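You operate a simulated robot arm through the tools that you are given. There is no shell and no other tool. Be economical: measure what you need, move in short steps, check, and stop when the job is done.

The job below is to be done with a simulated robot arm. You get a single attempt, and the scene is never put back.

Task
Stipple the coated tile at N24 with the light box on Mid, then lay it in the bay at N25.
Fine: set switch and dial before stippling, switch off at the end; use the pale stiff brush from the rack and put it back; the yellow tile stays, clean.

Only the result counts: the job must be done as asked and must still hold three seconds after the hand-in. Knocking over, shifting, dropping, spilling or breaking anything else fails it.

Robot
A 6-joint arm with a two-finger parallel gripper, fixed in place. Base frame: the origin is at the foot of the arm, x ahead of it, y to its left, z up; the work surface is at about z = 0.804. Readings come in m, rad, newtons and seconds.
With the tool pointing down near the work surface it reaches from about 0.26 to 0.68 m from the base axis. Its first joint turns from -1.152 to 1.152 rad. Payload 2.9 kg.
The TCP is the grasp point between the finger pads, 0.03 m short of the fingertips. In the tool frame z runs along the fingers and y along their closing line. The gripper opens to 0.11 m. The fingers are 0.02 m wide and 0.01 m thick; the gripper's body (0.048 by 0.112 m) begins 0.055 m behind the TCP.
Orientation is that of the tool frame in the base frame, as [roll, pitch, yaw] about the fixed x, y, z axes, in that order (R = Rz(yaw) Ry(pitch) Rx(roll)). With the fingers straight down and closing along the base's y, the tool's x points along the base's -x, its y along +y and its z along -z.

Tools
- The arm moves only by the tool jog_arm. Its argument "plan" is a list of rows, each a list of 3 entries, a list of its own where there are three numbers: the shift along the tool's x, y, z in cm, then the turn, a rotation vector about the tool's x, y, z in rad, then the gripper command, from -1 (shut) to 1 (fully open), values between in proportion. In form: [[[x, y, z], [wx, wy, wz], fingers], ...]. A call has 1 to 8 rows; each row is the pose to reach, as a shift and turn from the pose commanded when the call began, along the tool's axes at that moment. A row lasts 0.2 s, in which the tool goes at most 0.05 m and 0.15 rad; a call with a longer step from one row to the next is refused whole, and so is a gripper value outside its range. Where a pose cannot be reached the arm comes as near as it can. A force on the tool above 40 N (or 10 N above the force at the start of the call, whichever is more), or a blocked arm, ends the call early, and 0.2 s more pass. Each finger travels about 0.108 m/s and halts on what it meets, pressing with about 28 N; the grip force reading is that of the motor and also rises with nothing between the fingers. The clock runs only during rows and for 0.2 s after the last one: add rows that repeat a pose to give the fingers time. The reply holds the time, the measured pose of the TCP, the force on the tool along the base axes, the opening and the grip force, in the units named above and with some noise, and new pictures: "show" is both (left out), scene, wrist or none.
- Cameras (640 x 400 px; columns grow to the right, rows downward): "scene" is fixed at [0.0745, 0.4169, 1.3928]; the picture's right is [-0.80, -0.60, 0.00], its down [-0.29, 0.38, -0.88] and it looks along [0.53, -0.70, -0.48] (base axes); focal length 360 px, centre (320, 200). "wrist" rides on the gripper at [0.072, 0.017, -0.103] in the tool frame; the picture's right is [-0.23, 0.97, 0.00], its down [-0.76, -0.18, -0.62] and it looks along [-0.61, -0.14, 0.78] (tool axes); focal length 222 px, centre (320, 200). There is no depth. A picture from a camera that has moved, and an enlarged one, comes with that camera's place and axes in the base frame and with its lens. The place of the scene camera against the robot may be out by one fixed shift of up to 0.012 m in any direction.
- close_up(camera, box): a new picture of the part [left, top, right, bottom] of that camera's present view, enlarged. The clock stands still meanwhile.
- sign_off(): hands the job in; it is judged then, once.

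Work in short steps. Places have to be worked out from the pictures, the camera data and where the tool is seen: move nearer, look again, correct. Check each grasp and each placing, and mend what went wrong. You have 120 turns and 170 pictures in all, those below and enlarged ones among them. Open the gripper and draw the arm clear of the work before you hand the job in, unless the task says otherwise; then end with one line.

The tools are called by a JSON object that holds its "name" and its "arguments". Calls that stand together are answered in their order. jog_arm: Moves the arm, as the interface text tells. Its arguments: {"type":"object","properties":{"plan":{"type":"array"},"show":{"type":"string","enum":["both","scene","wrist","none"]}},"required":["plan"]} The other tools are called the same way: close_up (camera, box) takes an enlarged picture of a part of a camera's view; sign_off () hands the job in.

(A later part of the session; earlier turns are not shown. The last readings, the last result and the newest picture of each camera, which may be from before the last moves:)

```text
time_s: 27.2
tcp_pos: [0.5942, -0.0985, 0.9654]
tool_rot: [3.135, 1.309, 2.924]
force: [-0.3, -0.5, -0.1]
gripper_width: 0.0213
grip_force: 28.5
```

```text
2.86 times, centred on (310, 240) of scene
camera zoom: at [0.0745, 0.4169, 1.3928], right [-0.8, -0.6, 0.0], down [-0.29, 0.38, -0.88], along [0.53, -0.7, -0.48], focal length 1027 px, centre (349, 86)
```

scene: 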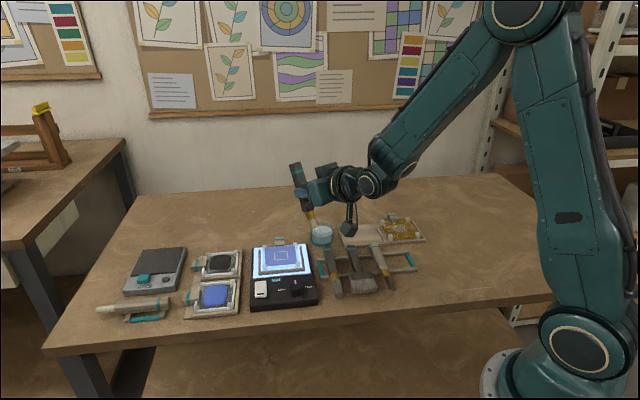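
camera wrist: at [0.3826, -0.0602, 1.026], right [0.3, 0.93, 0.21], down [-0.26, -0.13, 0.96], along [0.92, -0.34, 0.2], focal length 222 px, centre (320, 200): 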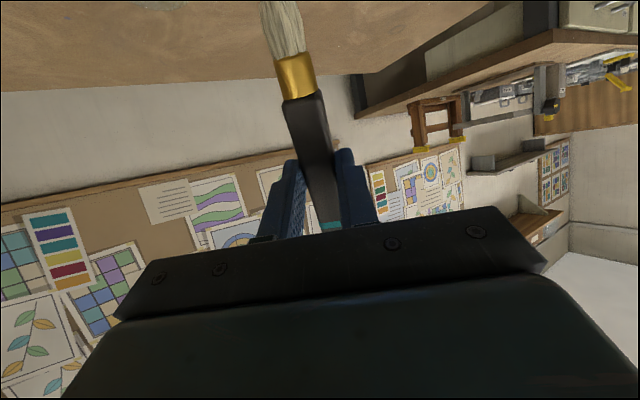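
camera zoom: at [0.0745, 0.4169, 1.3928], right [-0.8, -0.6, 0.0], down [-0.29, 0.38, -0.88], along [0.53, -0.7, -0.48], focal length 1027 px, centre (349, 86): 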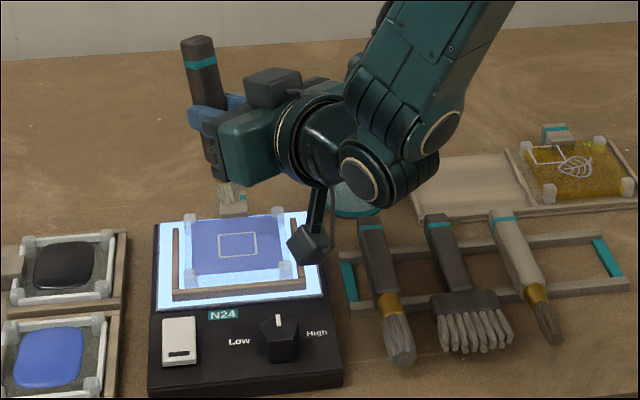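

Brush tip projects right above the outlined square. I lower 3.5 cm toward first contact.

{"name": "jog_arm", "arguments": {"plan": [[[1.45, 0, 0.39], [0, 0, 0], -1], [[2.4, 0, 0.65], [0, 0, 0], -1], [[3.0, 0, 0.8], [0, 0, 0], -1], [[3.4, 0, 0.91], [0, 0, 0], -1]], "show": "none"}}

{"name": "close_up", "arguments": {"camera": "scene", "box": [230, 190, 370, 310]}}

```text
time_s: 28.2
tcp_pos: [0.5924, -0.0971, 0.9302]
tool_rot: [3.137, 1.311, 2.924]
force: [0.4, 0.2, -0.5]
gripper_width: 0.0212
grip_force: 27.8
```

```text
3.33 times, centred on (300, 250) of scene
camera zoom: at [0.0745, 0.4169, 1.3928], right [-0.8, -0.6, 0.0], down [-0.29, 0.38, -0.88], along [0.53, -0.7, -0.48], focal length 1198 px, centre (387, 33)
```

zoom: 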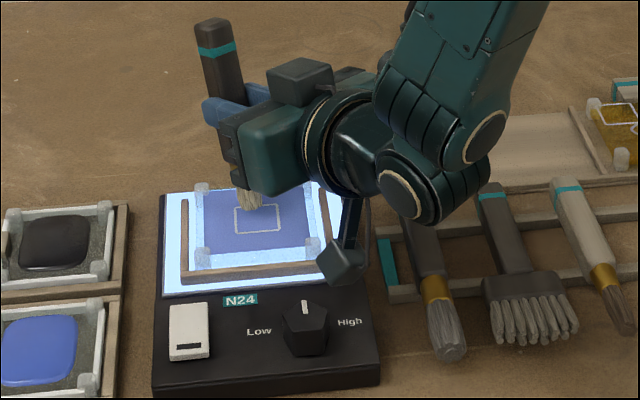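

Tip is slightly left of the square's middle and just above the surface. I shift ~6 mm and lower 6 mm.

{"name": "jog_arm", "arguments": {"plan": [[[0.1, -0.5, -0.39], [0, 0, 0], -1], [[0.39, -0.5, -0.31], [0, 0, 0], -1], [[0.68, -0.5, -0.235], [0, 0, 0], -1]], "show": "none"}}

{"name": "close_up", "arguments": {"camera": "scene", "box": [245, 220, 325, 290]}}

```text
time_s: 29.0
tcp_pos: [0.5887, -0.1017, 0.9274]
tool_rot: [3.139, 1.317, 2.923]
force: [-2.3, -0.5, 10.8]
gripper_width: 0.0212
grip_force: 28.2
```

```text
5.71 times, centred on (285, 255) of scene
camera zoom: at [0.0742, 0.417, 1.3928], right [-0.8, -0.6, 0.0], down [-0.29, 0.38, -0.88], along [0.53, -0.7, -0.48], focal length 2054 px, centre (520, -114)
```

zoom: 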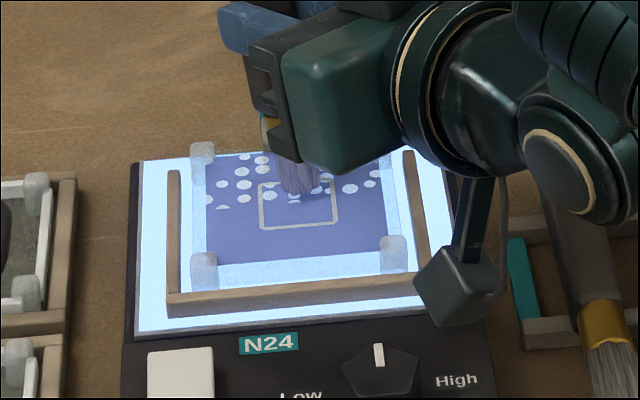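

Contact at ~11 N and stipple dots appear. I lift 1.5 cm and look.

{"name": "jog_arm", "arguments": {"plan": [[[-1.45, 0, -0.39], [0, 0, 0], -1], [[-2.4, 0, -0.65], [0, 0, 0], -1]], "show": "none"}}

{"name": "close_up", "arguments": {"camera": "scene", "box": [245, 215, 325, 285]}}

```text
time_s: 29.6
tcp_pos: [0.5884, -0.1011, 0.9508]
tool_rot: [3.132, 1.308, 2.919]
force: [-0.7, 0.0, -0.7]
gripper_width: 0.0211
grip_force: 28.1
```

```text
5.71 times, centred on (285, 250) of scene
camera zoom: at [0.0745, 0.4169, 1.3928], right [-0.8, -0.6, 0.0], down [-0.29, 0.38, -0.88], along [0.53, -0.7, -0.48], focal length 2054 px, centre (520, -86)
```

zoom: 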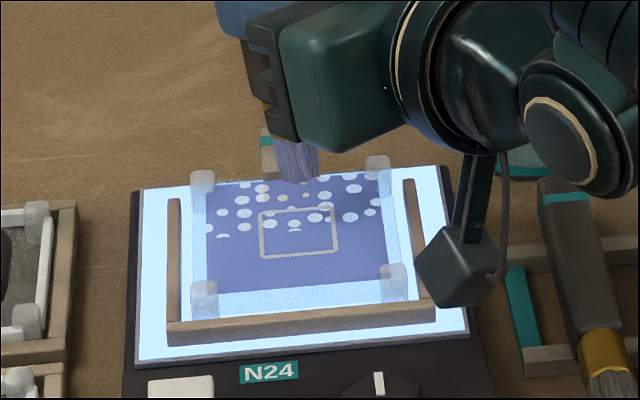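

The first dab revealed the top ~40% of the pattern. I dab again, slightly nearer the square's centre.

{"name": "jog_arm", "arguments": {"plan": [[[0.1, 0.23, -0.34], [0, 0, 0], -1], [[1.5, 0.23, 0.03], [0, 0, 0], -1], [[2.1, 0.23, 0.2], [0, 0, 0], -1], [[2.5, 0.23, 0.3], [0, 0, 0], -1], [[1.5, 0.23, 0.03], [0, 0, 0], -1], [[0.1, 0.23, -0.34], [0, 0, 0], -1]], "show": "none"}}

{"name": "close_up", "arguments": {"camera": "scene", "box": [245, 215, 325, 285]}}

```text
time_s: 31.0
tcp_pos: [0.5856, -0.0985, 0.9483]
tool_rot: [3.138, 1.308, 2.924]
force: [-0.3, 0.0, -1.2]
gripper_width: 0.0214
grip_force: 27.5
```

```text
5.71 times, centred on (285, 250) of scene
camera zoom: at [0.0745, 0.4169, 1.3928], right [-0.8, -0.6, 0.0], down [-0.29, 0.38, -0.88], along [0.53, -0.7, -0.48], focal length 2054 px, centre (520, -86)
```

zoom: 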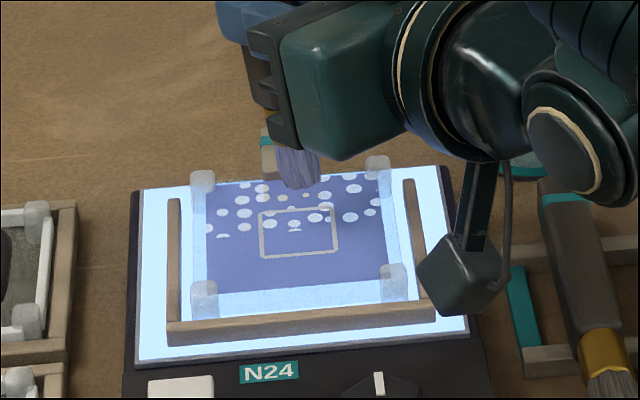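

No visible change; the touch was perhaps too brief. I press again and hold at the bottom.

{"name": "jog_arm", "arguments": {"plan": [[[1.4, 0, 0.37], [0, 0, 0], -1], [[2.1, 0, 0.56], [0, 0, 0], -1], [[2.5, 0, 0.67], [0, 0, 0], -1], [[2.5, 0, 0.67], [0, 0, 0], -1]], "show": "none"}}

{"name": "close_up", "arguments": {"camera": "scene", "box": [245, 215, 325, 285]}}

```text
time_s: 32.0
tcp_pos: [0.5852, -0.0995, 0.926]
tool_rot: [3.137, 1.317, 2.925]
force: [-2.4, 0.5, 18.2]
gripper_width: 0.0215
grip_force: 27.8
```

```text
5.71 times, centred on (285, 250) of scene
camera zoom: at [0.0741, 0.417, 1.3928], right [-0.8, -0.6, 0.0], down [-0.29, 0.38, -0.88], along [0.53, -0.7, -0.48], focal length 2054 px, centre (520, -86)
```

zoom: 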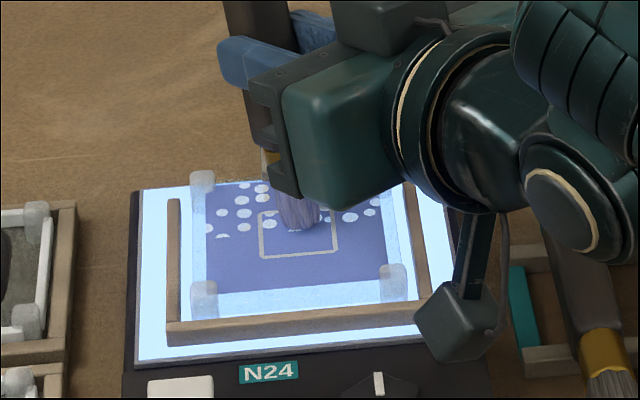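

Still the upper band only, so the reveal seems to be by place. I lift, shift ~2 cm toward the near side of the tile, and dab there with a hold.

{"name": "jog_arm", "arguments": {"plan": [[[-1.4, 0, -0.37], [0, 0, 0], -1], [[-1.5, 1.07, -2.1], [0, 0, 0], -1], [[-0.4, 1.07, -1.82], [0, 0, 0], -1], [[0.2, 1.07, -1.66], [0, 0, 0], -1], [[0.43, 1.07, -1.6], [0, 0, 0], -1], [[0.43, 1.07, -1.6], [0, 0, 0], -1]], "show": "none"}}

{"name": "close_up", "arguments": {"camera": "scene", "box": [245, 215, 325, 285]}}

```text
time_s: 33.4
tcp_pos: [0.5717, -0.0852, 0.9277]
tool_rot: [3.136, 1.316, 2.924]
force: [-2.5, -0.1, 19.2]
gripper_width: 0.0212
grip_force: 28.2
```

```text
5.71 times, centred on (285, 250) of scene
camera zoom: at [0.074, 0.417, 1.3928], right [-0.8, -0.6, 0.0], down [-0.29, 0.38, -0.88], along [0.53, -0.7, -0.48], focal length 2054 px, centre (520, -86)
```

zoom: 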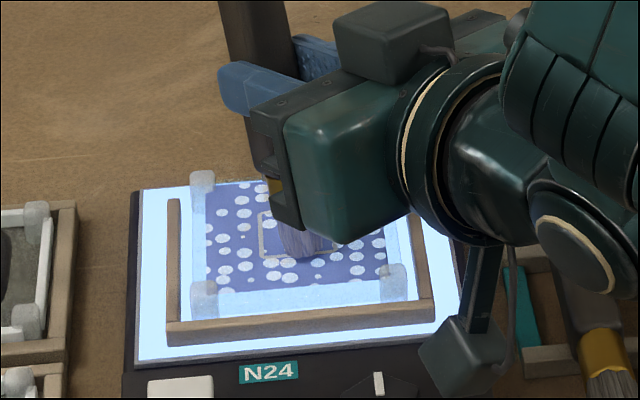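

Now dots cover the whole tile. I lift clear to inspect.

{"name": "jog_arm", "arguments": {"plan": [[[-1.45, 0, -0.39], [0, 0, 0], -1], [[-4.8, 0, -1.3], [0, 0, 0], -1], [[-8.2, 0, -3.5], [0, 0, 0], -1], [[-9.6, 0, -7], [0, 0, 0], -1]], "show": "none"}}

{"name": "close_up", "arguments": {"camera": "scene", "box": [245, 215, 325, 285]}}

```text
time_s: 34.4
tcp_pos: [0.5282, -0.0746, 1.0345]
tool_rot: [3.136, 1.31, 2.922]
force: [0.3, -1.2, -1.1]
gripper_width: 0.0214
grip_force: 28.1
```

```text
5.71 times, centred on (285, 250) of scene
camera zoom: at [0.0745, 0.4169, 1.3928], right [-0.8, -0.6, 0.0], down [-0.29, 0.38, -0.88], along [0.53, -0.7, -0.48], focal length 2054 px, centre (520, -86)
```

zoom: 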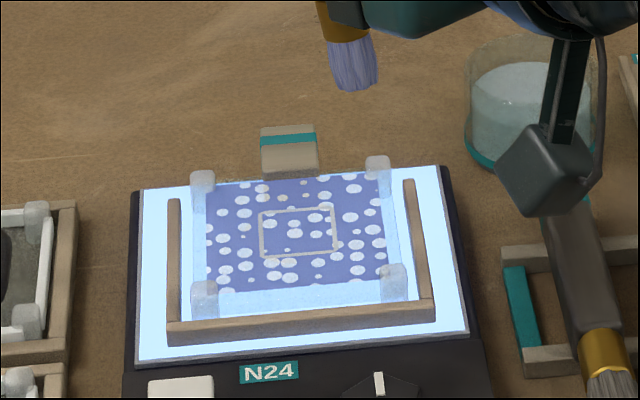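

Fully stippled. Now I untilt the tool to return the brush.

{"name": "jog_arm", "arguments": {"plan": [[[-1, 0, 0], [0, 0.14, 0], -1], [[-2, 0, 0], [0, 0.29, 0], -1], [[-2, 0, 0], [0, 0.44, 0], -1], [[-2, 0, 0], [0, 0.59, 0], -1], [[-2, 0, 0], [0, 0.74, 0], -1], [[-2, 0, 0], [0, 0.89, 0], -1], [[-2, 0, 0], [0, 1.04, 0], -1], [[-2, 0, 0], [0, 1.19, 0], -1]], "show": "none"}}

{"name": "jog_arm", "arguments": {"plan": [[[0, 0, 0], [0, 0.12, 0], -1], [[0, 0, 0], [0, 0.12, 0], -1]], "show": "scene"}}

```text
time_s: 36.2
tcp_pos: [0.5321, -0.0755, 1.0533]
tool_rot: [3.14, 0.119, 2.926]
force: [-0.5, 0.6, -2.0]
gripper_width: 0.0211
grip_force: 27.6
```

```text
time_s: 36.8
tcp_pos: [0.5333, -0.0759, 1.0529]
tool_rot: [3.141, -0.001, 2.927]
force: [0.3, -0.2, -0.5]
gripper_width: 0.0212
grip_force: 27.6
```

scene: 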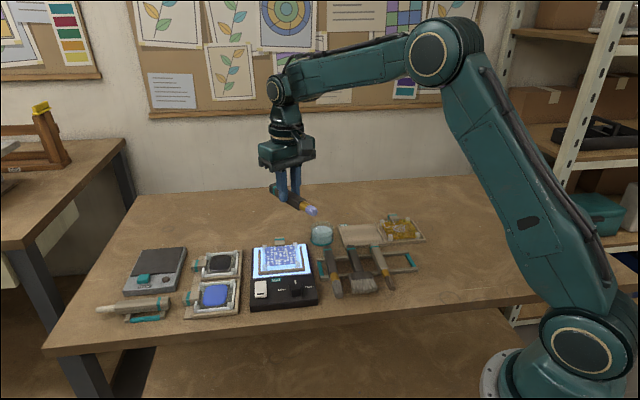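

I carry the brush back above its rack slot with the original heading.

{"name": "jog_arm", "arguments": {"plan": [[[2, -3.5, 0], [0, 0, 0.086], -1], [[4.1, -7, 0], [0, 0, 0.172], -1], [[6.2, -10.5, 0], [0, 0, 0.258], -1], [[8.3, -14, 0], [0, 0, 0.344], -1], [[10.4, -17.5, 1], [0, 0, 0.43], -1], [[12.5, -21, 3], [0, 0, 0.516], -1], [[14.65, -24.3, 5], [0, 0, 0.599], -1], [[14.65, -24.3, 9], [0, 0, 0.599], -1]], "show": "wrist"}}

{"name": "close_up", "arguments": {"camera": "scene", "box": [340, 190, 440, 290]}}

```text
time_s: 38.6
tcp_pos: [0.3397, -0.2839, 0.9632]
tool_rot: [3.141, 0.001, 2.329]
force: [-0.5, 0.7, -0.1]
gripper_width: 0.0213
grip_force: 28.1
camera wrist: at [0.3034, -0.221, 1.0665], right [0.86, 0.5, 0.0], down [0.39, -0.68, 0.62], along [0.31, -0.54, -0.78], focal length 222 px, centre (320, 200)
```

wrist: 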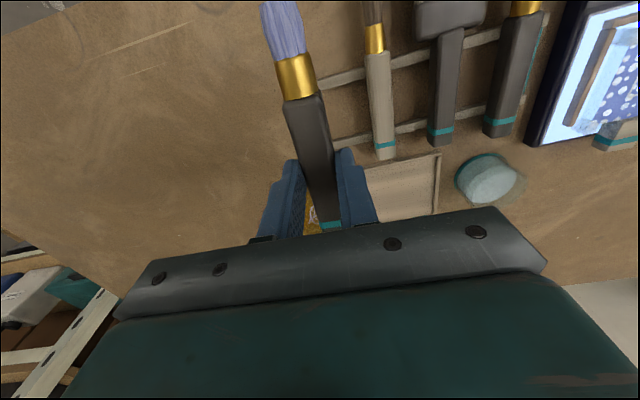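

```text
4.00 times, centred on (390, 240) of scene
camera zoom: at [0.0745, 0.4169, 1.3928], right [-0.8, -0.6, 0.0], down [-0.29, 0.38, -0.88], along [0.53, -0.7, -0.48], focal length 1438 px, centre (40, 40)
```

zoom: 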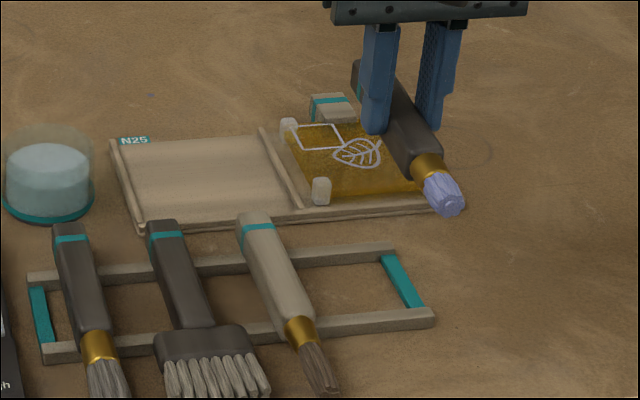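

Brush unchanged in grip. I correct 2 mm and lower to the original grasp height.

{"name": "jog_arm", "arguments": {"plan": [[[0.2, 0, 4], [0, 0, 0], -1], [[0.2, 0, 8], [0, 0, 0], -1], [[0.2, 0, 10.5], [0, 0, 0], -1], [[0.2, 0, 11.4], [0, 0, 0], -1], [[0.2, 0, 11.7], [0, 0, 0], -1]], "show": "none"}}

{"name": "close_up", "arguments": {"camera": "scene", "box": [350, 210, 450, 290]}}

```text
time_s: 39.8
tcp_pos: [0.3396, -0.2816, 0.847]
tool_rot: [3.14, 0.001, 2.33]
force: [-1.0, 3.8, 13.4]
gripper_width: 0.0213
grip_force: 28.4
```

```text
5.00 times, centred on (400, 250) of scene
camera zoom: at [0.0743, 0.4171, 1.3927], right [-0.8, -0.6, 0.0], down [-0.29, 0.38, -0.88], along [0.53, -0.7, -0.48], focal length 1797 px, centre (-80, -50)
```

zoom: 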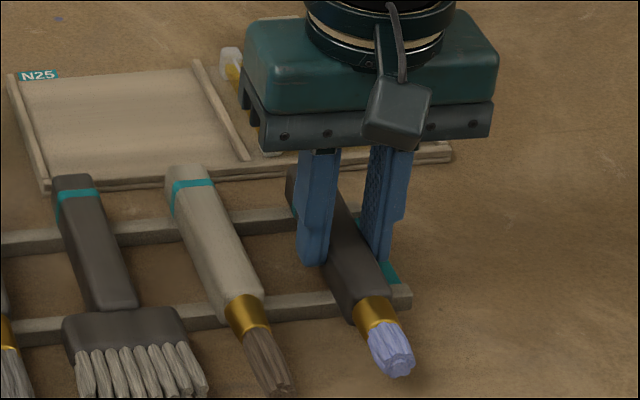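

The brush rests on the rails in its original place. I open just enough and rise straight up.

{"name": "jog_arm", "arguments": {"plan": [[[0.1, 0, -0.1], [0, 0, 0], -0.4], [[0.1, 0, -0.1], [0, 0, 0], -0.2], [[0.1, 0, -0.1], [0, 0, 0], -0.2], [[0.1, 0, -3], [0, 0, 0], -0.2], [[0.1, 0, -8], [0, 0, 0], -0.2], [[0.1, 0, -13], [0, 0, 0], 0.2]], "show": "wrist"}}

{"name": "close_up", "arguments": {"camera": "scene", "box": [340, 210, 440, 290]}}

{"name": "close_up", "arguments": {"camera": "scene", "box": [245, 205, 345, 285]}}

```text
time_s: 41.2
tcp_pos: [0.3379, -0.2827, 0.9767]
tool_rot: [3.14, -0.001, 2.327]
force: [-0.3, 0.0, 0.3]
gripper_width: 0.066
grip_force: 0.1
camera wrist: at [0.3023, -0.2186, 1.0797], right [0.86, 0.5, 0.0], down [0.39, -0.68, 0.62], along [0.31, -0.54, -0.78], focal length 222 px, centre (320, 200)
```

wrist: 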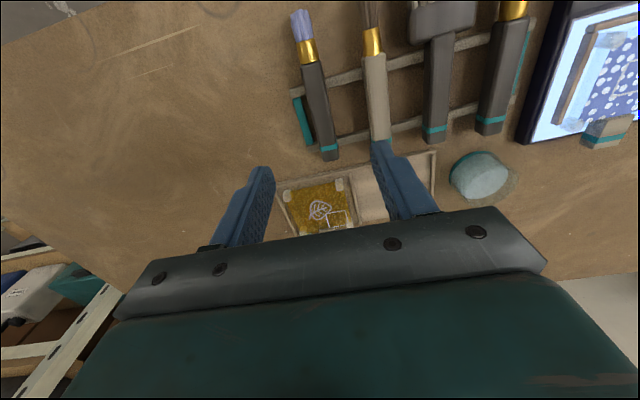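

```text
5.00 times, centred on (390, 250) of scene
camera zoom: at [0.0744, 0.417, 1.3927], right [-0.8, -0.6, 0.0], down [-0.29, 0.38, -0.88], along [0.53, -0.7, -0.48], focal length 1797 px, centre (-30, -50)
```

zoom: 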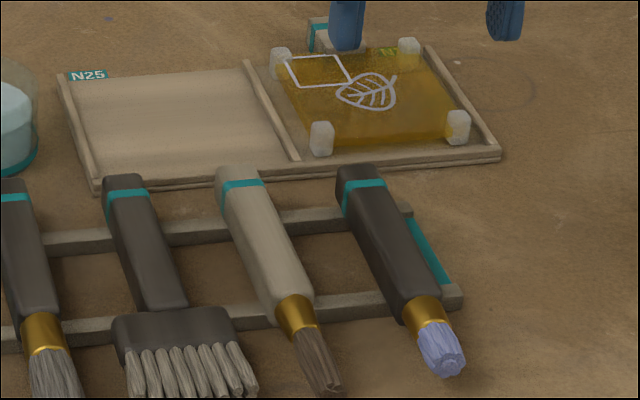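

```text
5.00 times, centred on (295, 245) of scene
camera zoom: at [0.0744, 0.417, 1.3927], right [-0.8, -0.6, 0.0], down [-0.29, 0.38, -0.88], along [0.53, -0.7, -0.48], focal length 1797 px, centre (445, -25)
```

zoom: 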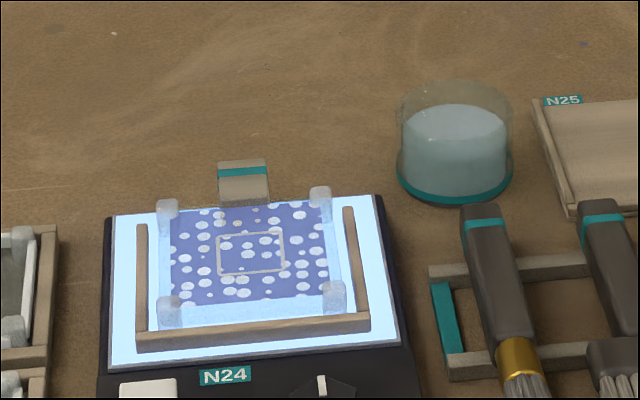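

Brush is back in place. Next I take a better look at the N25 bay geometry.

{"name": "jog_arm", "arguments": {"plan": [[[1.2, 4, -1.2], [0, 0, 0], 1], [[2.4, 8.1, -2.3], [0, 0, 0], 1], [[2.4, 8.1, -2.3], [0, 0, 0], 1]], "show": "wrist"}}

{"name": "close_up", "arguments": {"camera": "wrist", "box": [220, 90, 420, 215]}}

```text
time_s: 42.0
tcp_pos: [0.3795, -0.2082, 0.9996]
tool_rot: [3.139, -0.001, 2.329]
force: [0.2, 0.8, 1.0]
gripper_width: 0.1098
grip_force: 0.0
camera wrist: at [0.3435, -0.1454, 1.1031], right [0.86, 0.5, 0.0], down [0.39, -0.68, 0.62], along [0.31, -0.54, -0.78], focal length 222 px, centre (320, 200)
```

wrist: 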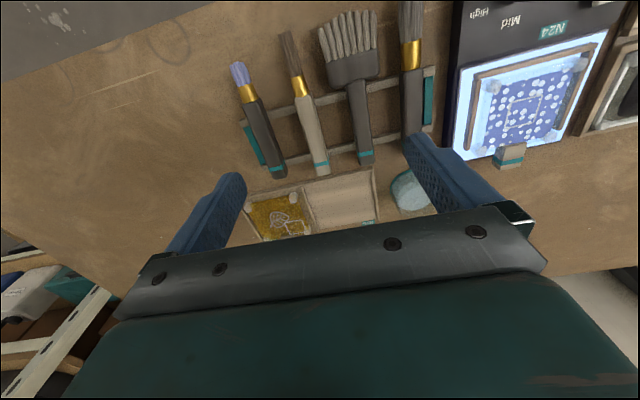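

```text
3.20 times, centred on (320, 152) of wrist
camera zoom: at [0.3435, -0.1454, 1.1031], right [0.86, 0.5, 0.0], down [0.39, -0.68, 0.62], along [0.31, -0.54, -0.78], focal length 711 px, centre (320, 352)
```

zoom: 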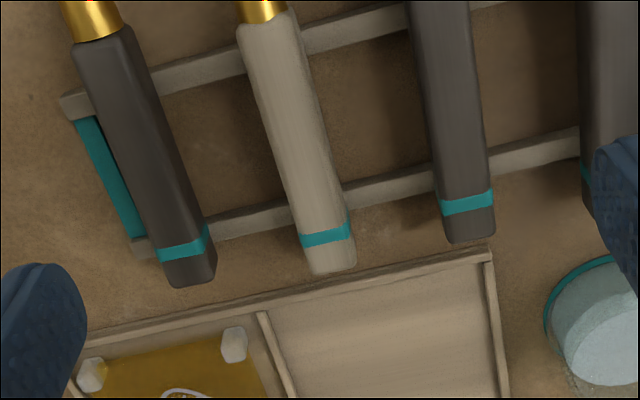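

{"name": "close_up", "arguments": {"camera": "wrist", "box": [240, 155, 400, 245]}}

{"name": "close_up", "arguments": {"camera": "wrist", "box": [430, 20, 620, 180]}}

```text
4.00 times, centred on (320, 200) of wrist
camera zoom: at [0.3435, -0.1454, 1.1031], right [0.86, 0.5, 0.0], down [0.39, -0.68, 0.62], along [0.31, -0.54, -0.78], focal length 888 px, centre (320, 200)
```

zoom: 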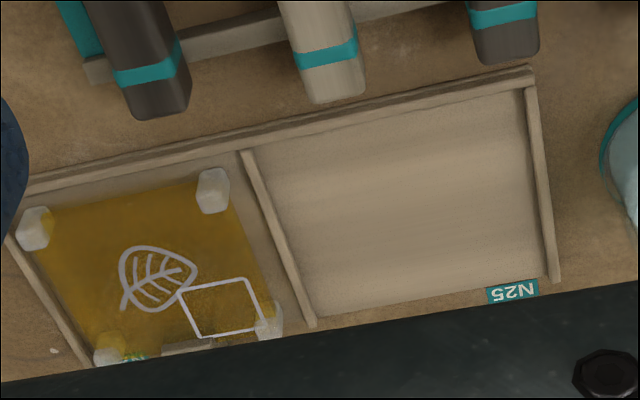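

```text
2.50 times, centred on (525, 100) of wrist
camera zoom: at [0.3435, -0.1454, 1.1031], right [0.86, 0.5, 0.0], down [0.39, -0.68, 0.62], along [0.31, -0.54, -0.78], focal length 555 px, centre (-192, 450)
```

zoom: 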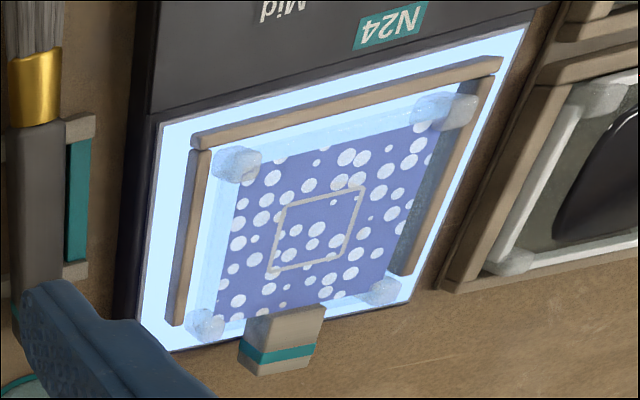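

Bay interior centre ≈ (0.497,-0.336), tile centre ≈ (0.584,-0.099), both at 45°. I hover over the tile's tab near (0.628,-0.143).

{"name": "jog_arm", "arguments": {"plan": [[[-2.1, 3.75, 0], [0, 0, -0.01], 1], [[-4.2, 7.5, 0], [0, 0, -0.027], 1], [[-6.3, 11.2, 0], [0, 0, -0.027], 0.5], [[-8.4, 15, 0], [0, 0, -0.027], 0], [[-10.5, 18.7, 2], [0, 0, -0.027], 0], [[-12.6, 22.5, 4], [0, 0, -0.027], 0], [[-12.6, 22.5, 5], [0, 0, -0.027], 0]], "show": "wrist"}}

{"name": "close_up", "arguments": {"camera": "wrist", "box": [230, 80, 410, 220]}}

{"name": "close_up", "arguments": {"camera": "scene", "box": [245, 205, 345, 285]}}

```text
time_s: 43.6
tcp_pos: [0.63, -0.1442, 0.9484]
tool_rot: [3.14, -0.003, 2.355]
force: [0.0, 0.4, -0.7]
gripper_width: 0.0549
grip_force: 0.1
camera wrist: at [0.5922, -0.0826, 1.0519], right [0.85, 0.53, 0.0], down [0.41, -0.67, 0.62], along [0.33, -0.53, -0.78], focal length 222 px, centre (320, 200)
```

wrist: 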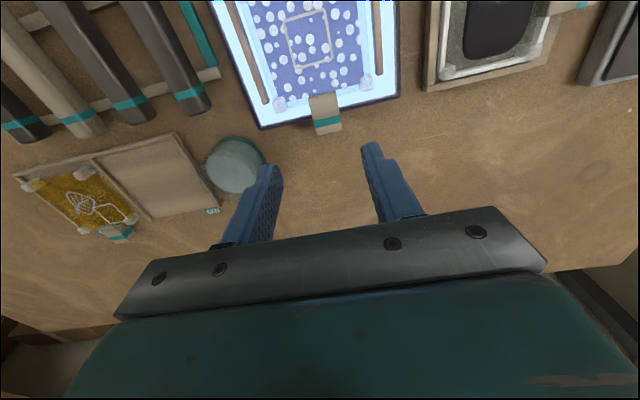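

```text
2.86 times, centred on (320, 150) of wrist
camera zoom: at [0.5922, -0.0826, 1.0519], right [0.85, 0.53, 0.0], down [0.41, -0.67, 0.62], along [0.33, -0.53, -0.78], focal length 635 px, centre (320, 343)
```

zoom: 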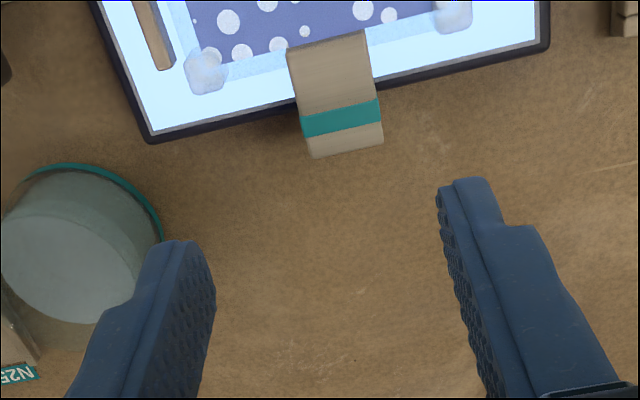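

```text
5.00 times, centred on (295, 245) of scene
camera zoom: at [0.0745, 0.417, 1.3928], right [-0.8, -0.6, 0.0], down [-0.29, 0.38, -0.88], along [0.53, -0.7, -0.48], focal length 1797 px, centre (445, -25)
```

zoom: 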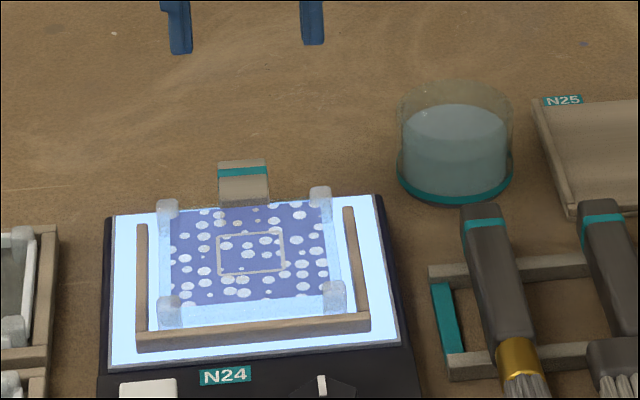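

Tab's striped top triangulates to (0.640,-0.1445,0.83), overhanging the box edge. I lower partway above its outer part.

{"name": "jog_arm", "arguments": {"plan": [[[-1.15, 0.69, 2], [0, 0, 0], 0], [[-1.15, 0.69, 5], [0, 0, 0], 0], [[-1.15, 0.69, 7.5], [0, 0, 0], 0]], "show": "wrist"}}

{"name": "close_up", "arguments": {"camera": "wrist", "box": [230, 80, 410, 220]}}

```text
time_s: 44.4
tcp_pos: [0.6428, -0.147, 0.8738]
tool_rot: [3.14, 0.0, 2.356]
force: [-0.4, 0.4, -0.7]
gripper_width: 0.0552
grip_force: 0.0
camera wrist: at [0.6047, -0.0854, 0.9773], right [0.85, 0.53, 0.0], down [0.41, -0.67, 0.62], along [0.33, -0.53, -0.78], focal length 222 px, centre (320, 200)
```

wrist: 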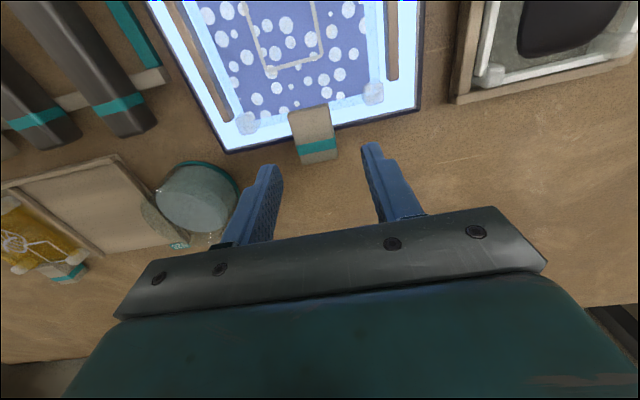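

```text
2.86 times, centred on (320, 150) of wrist
camera zoom: at [0.6047, -0.0854, 0.9773], right [0.85, 0.53, 0.0], down [0.41, -0.67, 0.62], along [0.33, -0.53, -0.78], focal length 635 px, centre (320, 343)
```

zoom: 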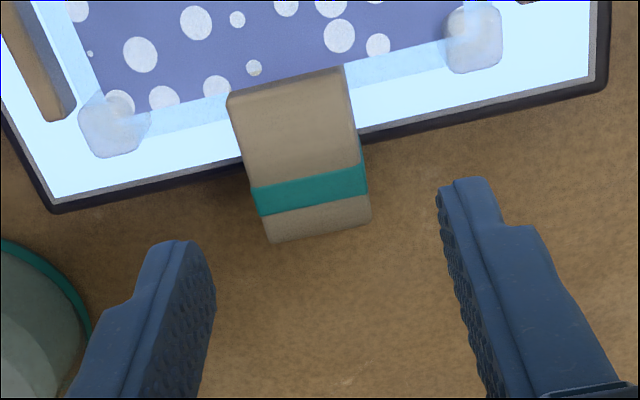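

Well aligned (about 1 mm off). I lower to grip height and close on the tab.

{"name": "jog_arm", "arguments": {"plan": [[[0, -0.15, 1.5], [0, 0, 0], 0], [[0, -0.15, 2.7], [0, 0, 0], 0], [[0, -0.15, 3.1], [0, 0, 0], 0], [[0, -0.15, 3.1], [0, 0, 0], -0.5], [[0, -0.15, 3.1], [0, 0, 0], -1], [[0, -0.15, 3.1], [0, 0, 0], -1]], "show": "none"}}

{"name": "close_up", "arguments": {"camera": "scene", "box": [245, 195, 345, 285]}}

```text
time_s: 45.3
tcp_pos: [0.6425, -0.1508, 0.8481]
tool_rot: [3.14, -0.001, 2.353]
force: [1.4, -1.7, 1.3]
gripper_width: 0.0275
grip_force: 0.2
stopped in row 4: the force on the tool passed its limit (the readings are from after the stop); the commanded pose is now the measured one
```

```text
4.44 times, centred on (295, 240) of scene
camera zoom: at [0.0745, 0.4169, 1.3928], right [-0.8, -0.6, 0.0], down [-0.29, 0.38, -0.88], along [0.53, -0.7, -0.48], focal length 1598 px, centre (431, 22)
```

zoom: 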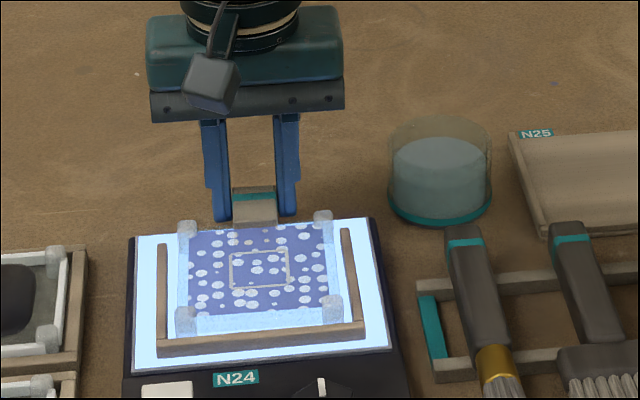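

The guard tripped as the fingers met the tab; loads are now low and the tile looks unmoved. I finish closing at this height.

{"name": "jog_arm", "arguments": {"plan": [[[0, 0, 0], [0, 0, 0], -0.55], [[0, 0, 0], [0, 0, 0], -0.7], [[0, 0, 0], [0, 0, 0], -0.8]], "show": "wrist"}}

{"name": "close_up", "arguments": {"camera": "wrist", "box": [230, 80, 410, 220]}}

```text
time_s: 46.1
tcp_pos: [0.6417, -0.1506, 0.8487]
tool_rot: [3.141, 0.0, 2.352]
force: [1.3, -2.1, 2.3]
gripper_width: 0.0252
grip_force: 28.0
camera wrist: at [0.6043, -0.0876, 0.952], right [0.85, 0.52, 0.0], down [0.41, -0.67, 0.62], along [0.33, -0.53, -0.78], focal length 222 px, centre (320, 200)
```

wrist: 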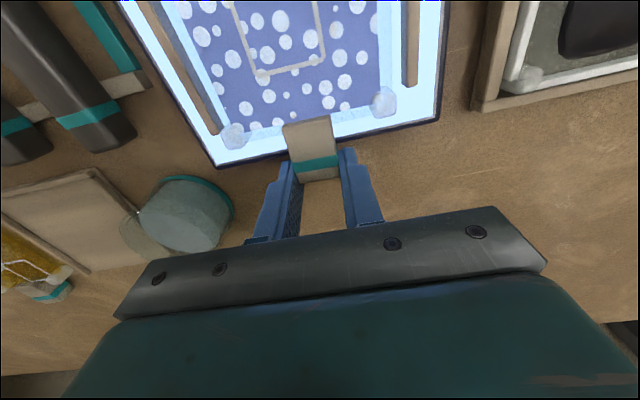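

```text
2.86 times, centred on (320, 150) of wrist
camera zoom: at [0.6043, -0.0876, 0.952], right [0.85, 0.52, 0.0], down [0.41, -0.67, 0.62], along [0.33, -0.53, -0.78], focal length 635 px, centre (320, 343)
```

zoom: 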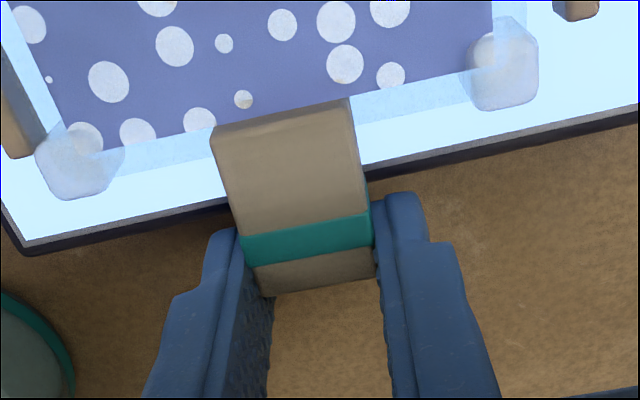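

Tab is firmly gripped (0.0252 m, 28 N). I lift the tile straight up and check it stays level.

{"name": "jog_arm", "arguments": {"plan": [[[0, 0, -0.5], [0, 0, 0], -1], [[0, 0, -1.5], [0, 0, 0], -1], [[0, 0, -4], [0, 0, 0], -1], [[0, 0, -8], [0, 0, 0], -1], [[0, 0, -12], [0, 0, 0], -1]], "show": "both"}}

{"name": "close_up", "arguments": {"camera": "scene", "box": [235, 155, 375, 285]}}

```text
time_s: 47.3
tcp_pos: [0.6421, -0.1482, 0.9681]
tool_rot: [-3.141, 0.0, 2.351]
force: [-0.7, 0.7, -0.4]
gripper_width: 0.0251
grip_force: 28.0
camera wrist: at [0.605, -0.0861, 1.0718], right [0.85, 0.52, 0.0], down [0.41, -0.67, 0.62], along [0.33, -0.53, -0.78], focal length 222 px, centre (320, 200)
```

scene: 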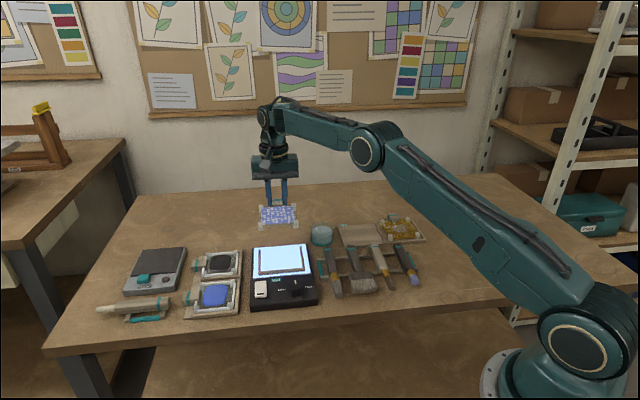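
wrist: 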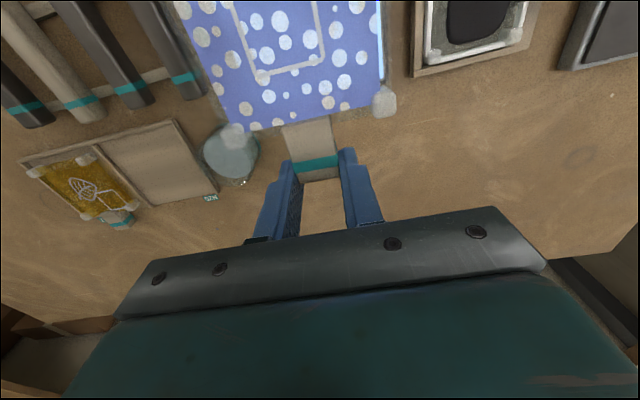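

```text
3.08 times, centred on (305, 220) of scene
camera zoom: at [0.0745, 0.4169, 1.3928], right [-0.8, -0.6, 0.0], down [-0.29, 0.38, -0.88], along [0.53, -0.7, -0.48], focal length 1106 px, centre (366, 138)
```

zoom: 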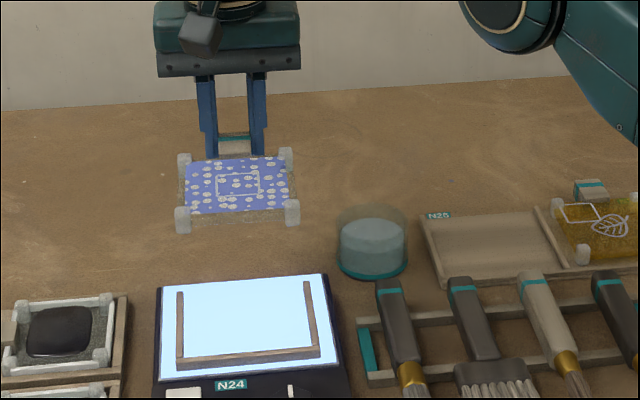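

Tile is level and secure. I carry it over the N25 bay, staying high over the jar.

{"name": "jog_arm", "arguments": {"plan": [[[-1.4, -3.4, 0], [0, 0, 0], -1], [[-2.9, -6.8, 0], [0, 0, 0], -1], [[-4.4, -10.2, 0], [0, 0, 0], -1], [[-5.9, -13.6, 0], [0, 0, 0], -1], [[-7.4, -17, 0], [0, 0, 0], -1], [[-8.8, -20.4, 0], [0, 0, 0], -1], [[-10.2, -23.7, 0], [0, 0, 0], -1], [[-10.2, -23.7, 4], [0, 0, 0], -1]], "show": "both"}}

{"name": "close_up", "arguments": {"camera": "scene", "box": [310, 180, 440, 270]}}

{"name": "close_up", "arguments": {"camera": "wrist", "box": [180, 0, 460, 200]}}

```text
time_s: 49.1
tcp_pos: [0.5466, -0.3905, 0.9277]
tool_rot: [-3.14, 0.0, 2.352]
force: [0.3, 0.1, -0.6]
gripper_width: 0.0254
grip_force: 28.1
camera wrist: at [0.508, -0.3272, 1.0316], right [0.85, 0.53, 0.0], down [0.41, -0.67, 0.62], along [0.33, -0.53, -0.78], focal length 222 px, centre (320, 200)
```

scene: 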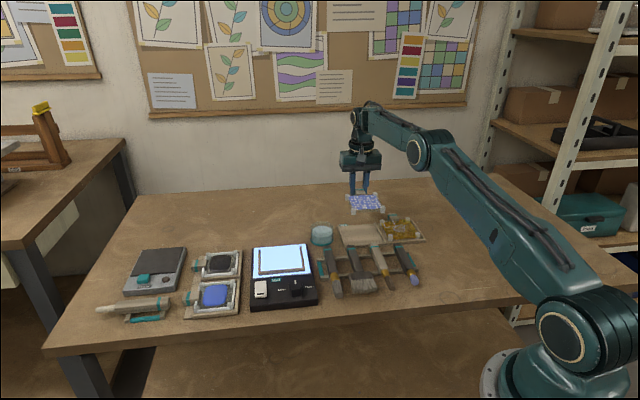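
wrist: 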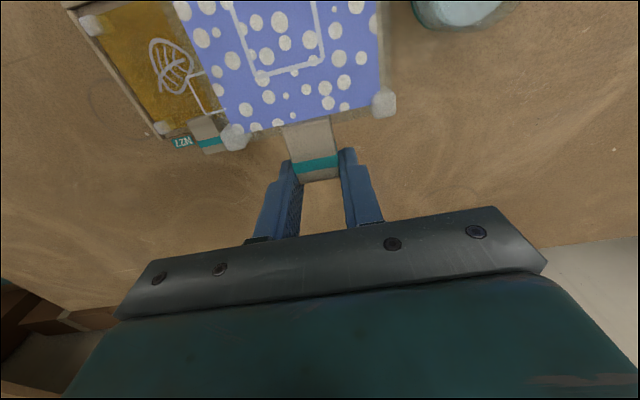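

```text
4.44 times, centred on (375, 225) of scene
camera zoom: at [0.0745, 0.4169, 1.3928], right [-0.8, -0.6, 0.0], down [-0.29, 0.38, -0.88], along [0.53, -0.7, -0.48], focal length 1598 px, centre (76, 89)
```

zoom: 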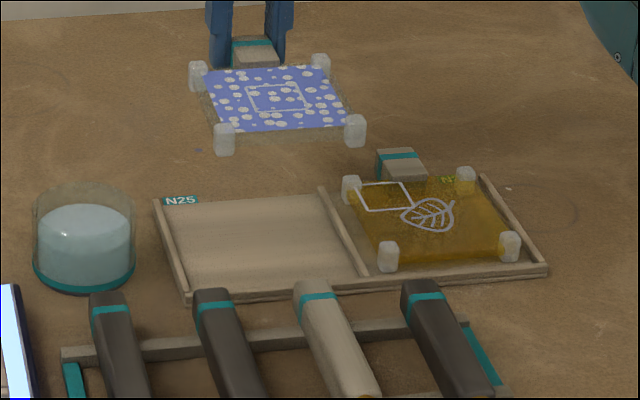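

```text
2.00 times, centred on (320, 100) of wrist
camera zoom: at [0.508, -0.3272, 1.0316], right [0.85, 0.53, 0.0], down [0.41, -0.67, 0.62], along [0.33, -0.53, -0.78], focal length 444 px, centre (320, 400)
```

zoom: 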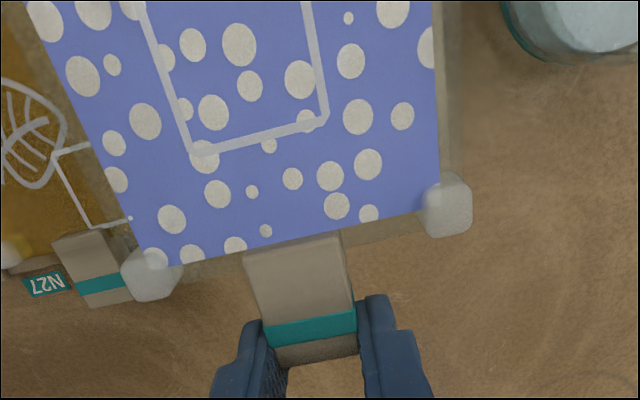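

Scene geometry shows tile vs. yellow tile offset of 0.108 along the bay row (pitch ~0.111); I shift 2 mm and lower to just above the bay.

{"name": "jog_arm", "arguments": {"plan": [[[0, 0.2, 2.5], [0, 0, 0], -1], [[0, 0.2, 5], [0, 0, 0], -1], [[0, 0.2, 7], [0, 0, 0], -1], [[0, 0.2, 7.8], [0, 0, 0], -1]], "show": "wrist"}}

{"name": "close_up", "arguments": {"camera": "scene", "box": [330, 190, 440, 270]}}

```text
time_s: 50.1
tcp_pos: [0.5475, -0.3878, 0.8503]
tool_rot: [3.141, 0.0, 2.354]
force: [0.2, 0.0, 0.2]
gripper_width: 0.0254
grip_force: 27.8
camera wrist: at [0.5093, -0.3255, 0.9538], right [0.85, 0.52, 0.0], down [0.41, -0.67, 0.62], along [0.33, -0.53, -0.78], focal length 222 px, centre (320, 200)
```

wrist: 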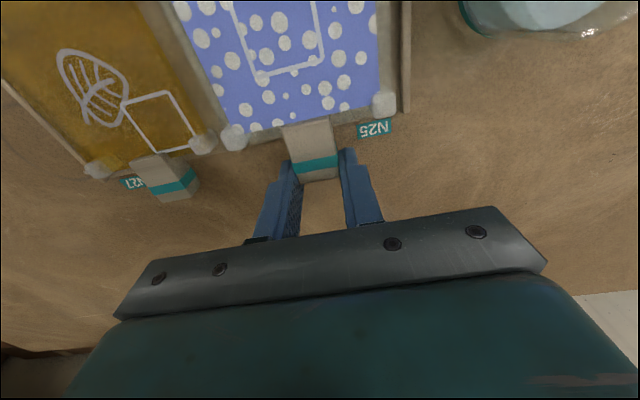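

```text
5.00 times, centred on (385, 230) of scene
camera zoom: at [0.0745, 0.4169, 1.3928], right [-0.8, -0.6, 0.0], down [-0.29, 0.38, -0.88], along [0.53, -0.7, -0.48], focal length 1797 px, centre (-5, 50)
```

zoom: 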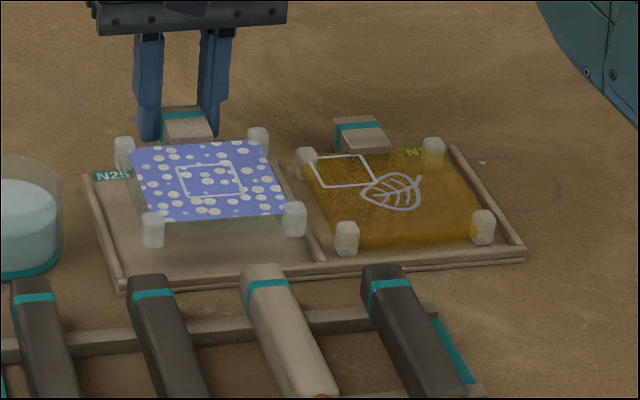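

Tile hovers ~1.5 cm above the bay. I zoom the wrist view to compare side gaps before the final lowering.

{"name": "close_up", "arguments": {"camera": "wrist", "box": [180, 0, 430, 180]}}

{"name": "close_up", "arguments": {"camera": "scene", "box": [340, 205, 410, 255]}}

```text
2.22 times, centred on (305, 90) of wrist
camera zoom: at [0.5093, -0.3255, 0.9538], right [0.85, 0.52, 0.0], down [0.41, -0.67, 0.62], along [0.33, -0.53, -0.78], focal length 494 px, centre (353, 444)
```

zoom: 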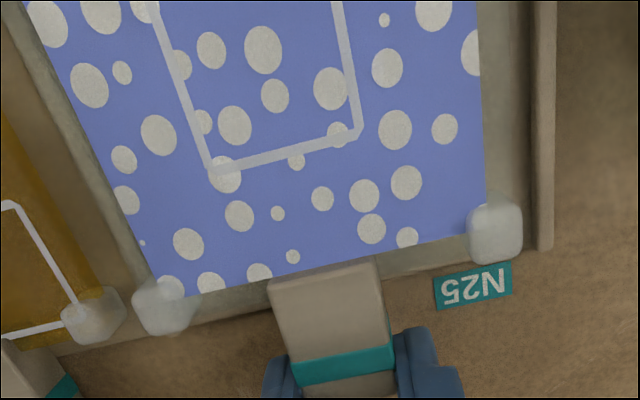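

```text
8.00 times, centred on (375, 230) of scene
camera zoom: at [0.0745, 0.4169, 1.3928], right [-0.8, -0.6, 0.0], down [-0.29, 0.38, -0.88], along [0.53, -0.7, -0.48], focal length 2876 px, centre (-120, -40)
```

zoom: 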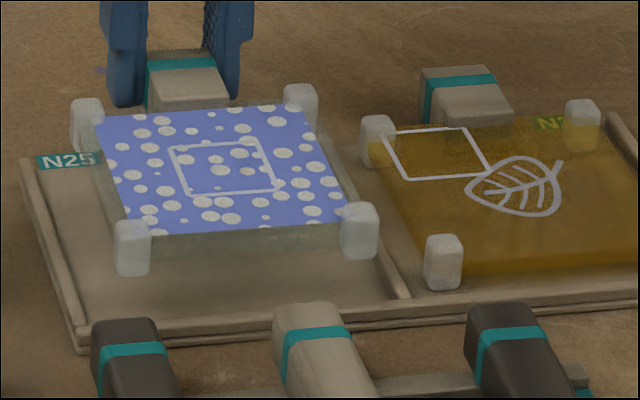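

Side gaps are ~5–9 mm with a slight bias; I shift 1.5 mm and lower to contact.

{"name": "jog_arm", "arguments": {"plan": [[[0, 0.15, 0], [0, 0, 0], -1], [[0, 0.15, 0.7], [0, 0, 0], -1], [[0, 0.15, 1.1], [0, 0, 0], -1], [[0, 0.15, 1.4], [0, 0, 0], -1]], "show": "none"}}

{"name": "close_up", "arguments": {"camera": "scene", "box": [340, 205, 410, 255]}}

```text
time_s: 51.1
tcp_pos: [0.5474, -0.3869, 0.8355]
tool_rot: [-3.141, 0.0, 2.353]
force: [-0.4, -0.2, 0.5]
gripper_width: 0.0251
grip_force: 27.3
```

```text
8.00 times, centred on (375, 230) of scene
camera zoom: at [0.0745, 0.4169, 1.3928], right [-0.8, -0.6, 0.0], down [-0.29, 0.38, -0.88], along [0.53, -0.7, -0.48], focal length 2876 px, centre (-120, -40)
```

zoom: 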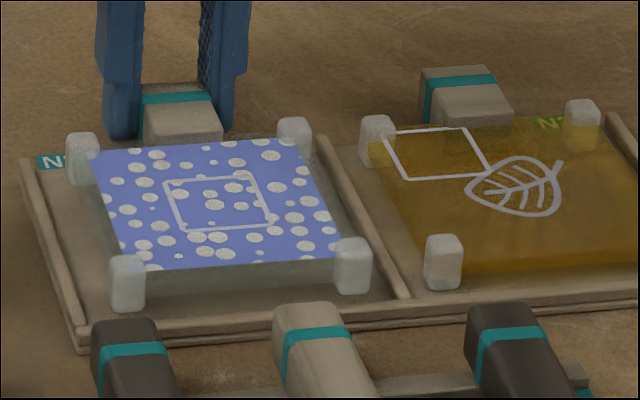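

Nearly down (~1–2 mm left). I lower another 1.5 mm and read the force.

{"name": "jog_arm", "arguments": {"plan": [[[0, 0, 0.1], [0, 0, 0], -1], [[0, 0, 0.15], [0, 0, 0], -1]], "show": "none"}}

```text
time_s: 51.7
tcp_pos: [0.5462, -0.3876, 0.8344]
tool_rot: [-3.141, -0.001, 2.354]
force: [-0.3, 0.1, -0.1]
gripper_width: 0.0254
grip_force: 28.1
```

{"name": "jog_arm", "arguments": {"plan": [[[0, 0, 0.1], [0, 0, 0], -1], [[0, 0, 0.2], [0, 0, 0], -1]], "show": "none"}}

{"name": "close_up", "arguments": {"camera": "scene", "box": [340, 205, 410, 255]}}

```text
time_s: 52.3
tcp_pos: [0.5466, -0.3874, 0.8316]
tool_rot: [-3.141, 0.0, 2.354]
force: [-0.1, 0.0, -0.4]
gripper_width: 0.025
grip_force: 27.8
```

```text
8.00 times, centred on (375, 230) of scene
camera zoom: at [0.0745, 0.4169, 1.3928], right [-0.8, -0.6, 0.0], down [-0.29, 0.38, -0.88], along [0.53, -0.7, -0.48], focal length 2876 px, centre (-120, -40)
```

zoom: 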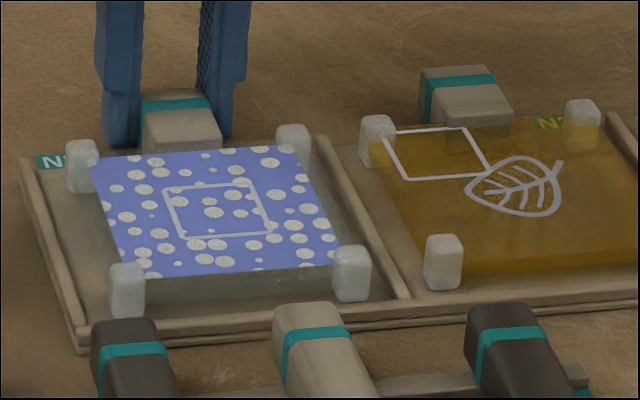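

Still no contact force; I continue down in 1 mm steps.

{"name": "jog_arm", "arguments": {"plan": [[[0, 0, 0.1], [0, 0, 0], -1], [[0, 0, 0.1], [0, 0, 0], -1]], "show": "none"}}

{"name": "close_up", "arguments": {"camera": "scene", "box": [340, 205, 410, 255]}}

```text
time_s: 52.9
tcp_pos: [0.547, -0.387, 0.8322]
tool_rot: [-3.141, -0.003, 2.353]
force: [-0.2, -1.2, -0.9]
gripper_width: 0.0253
grip_force: 27.9
```

```text
8.00 times, centred on (375, 230) of scene
camera zoom: at [0.0745, 0.4169, 1.3928], right [-0.8, -0.6, 0.0], down [-0.29, 0.38, -0.88], along [0.53, -0.7, -0.48], focal length 2876 px, centre (-120, -40)
```

zoom: 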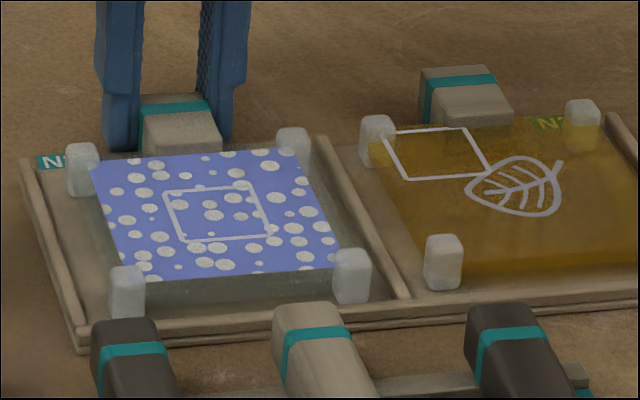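

Tile appears seated like the yellow one. I open gently and check it holds its place.

{"name": "jog_arm", "arguments": {"plan": [[[0, 0, 0], [0, 0, 0], -0.45], [[0, 0, 0], [0, 0, 0], -0.2], [[0, 0, 0], [0, 0, 0], -0.1]], "show": "none"}}

{"name": "close_up", "arguments": {"camera": "scene", "box": [340, 205, 410, 255]}}

```text
time_s: 53.7
tcp_pos: [0.5473, -0.3877, 0.8313]
tool_rot: [3.14, 0.001, 2.353]
force: [0.5, 0.7, 0.1]
gripper_width: 0.0494
grip_force: 0.0
```

```text
8.00 times, centred on (375, 230) of scene
camera zoom: at [0.0745, 0.4169, 1.3928], right [-0.8, -0.6, 0.0], down [-0.29, 0.38, -0.88], along [0.53, -0.7, -0.48], focal length 2876 px, centre (-120, -40)
```

zoom: 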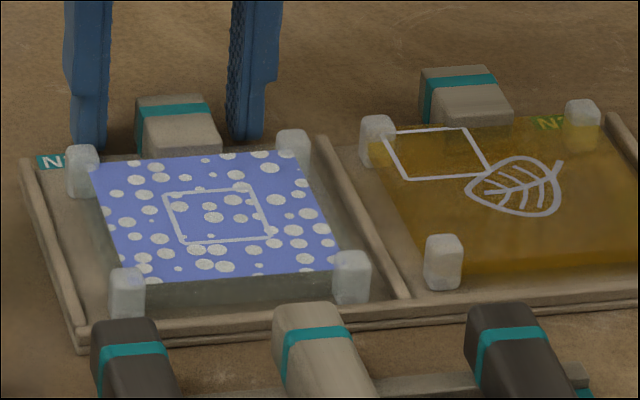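

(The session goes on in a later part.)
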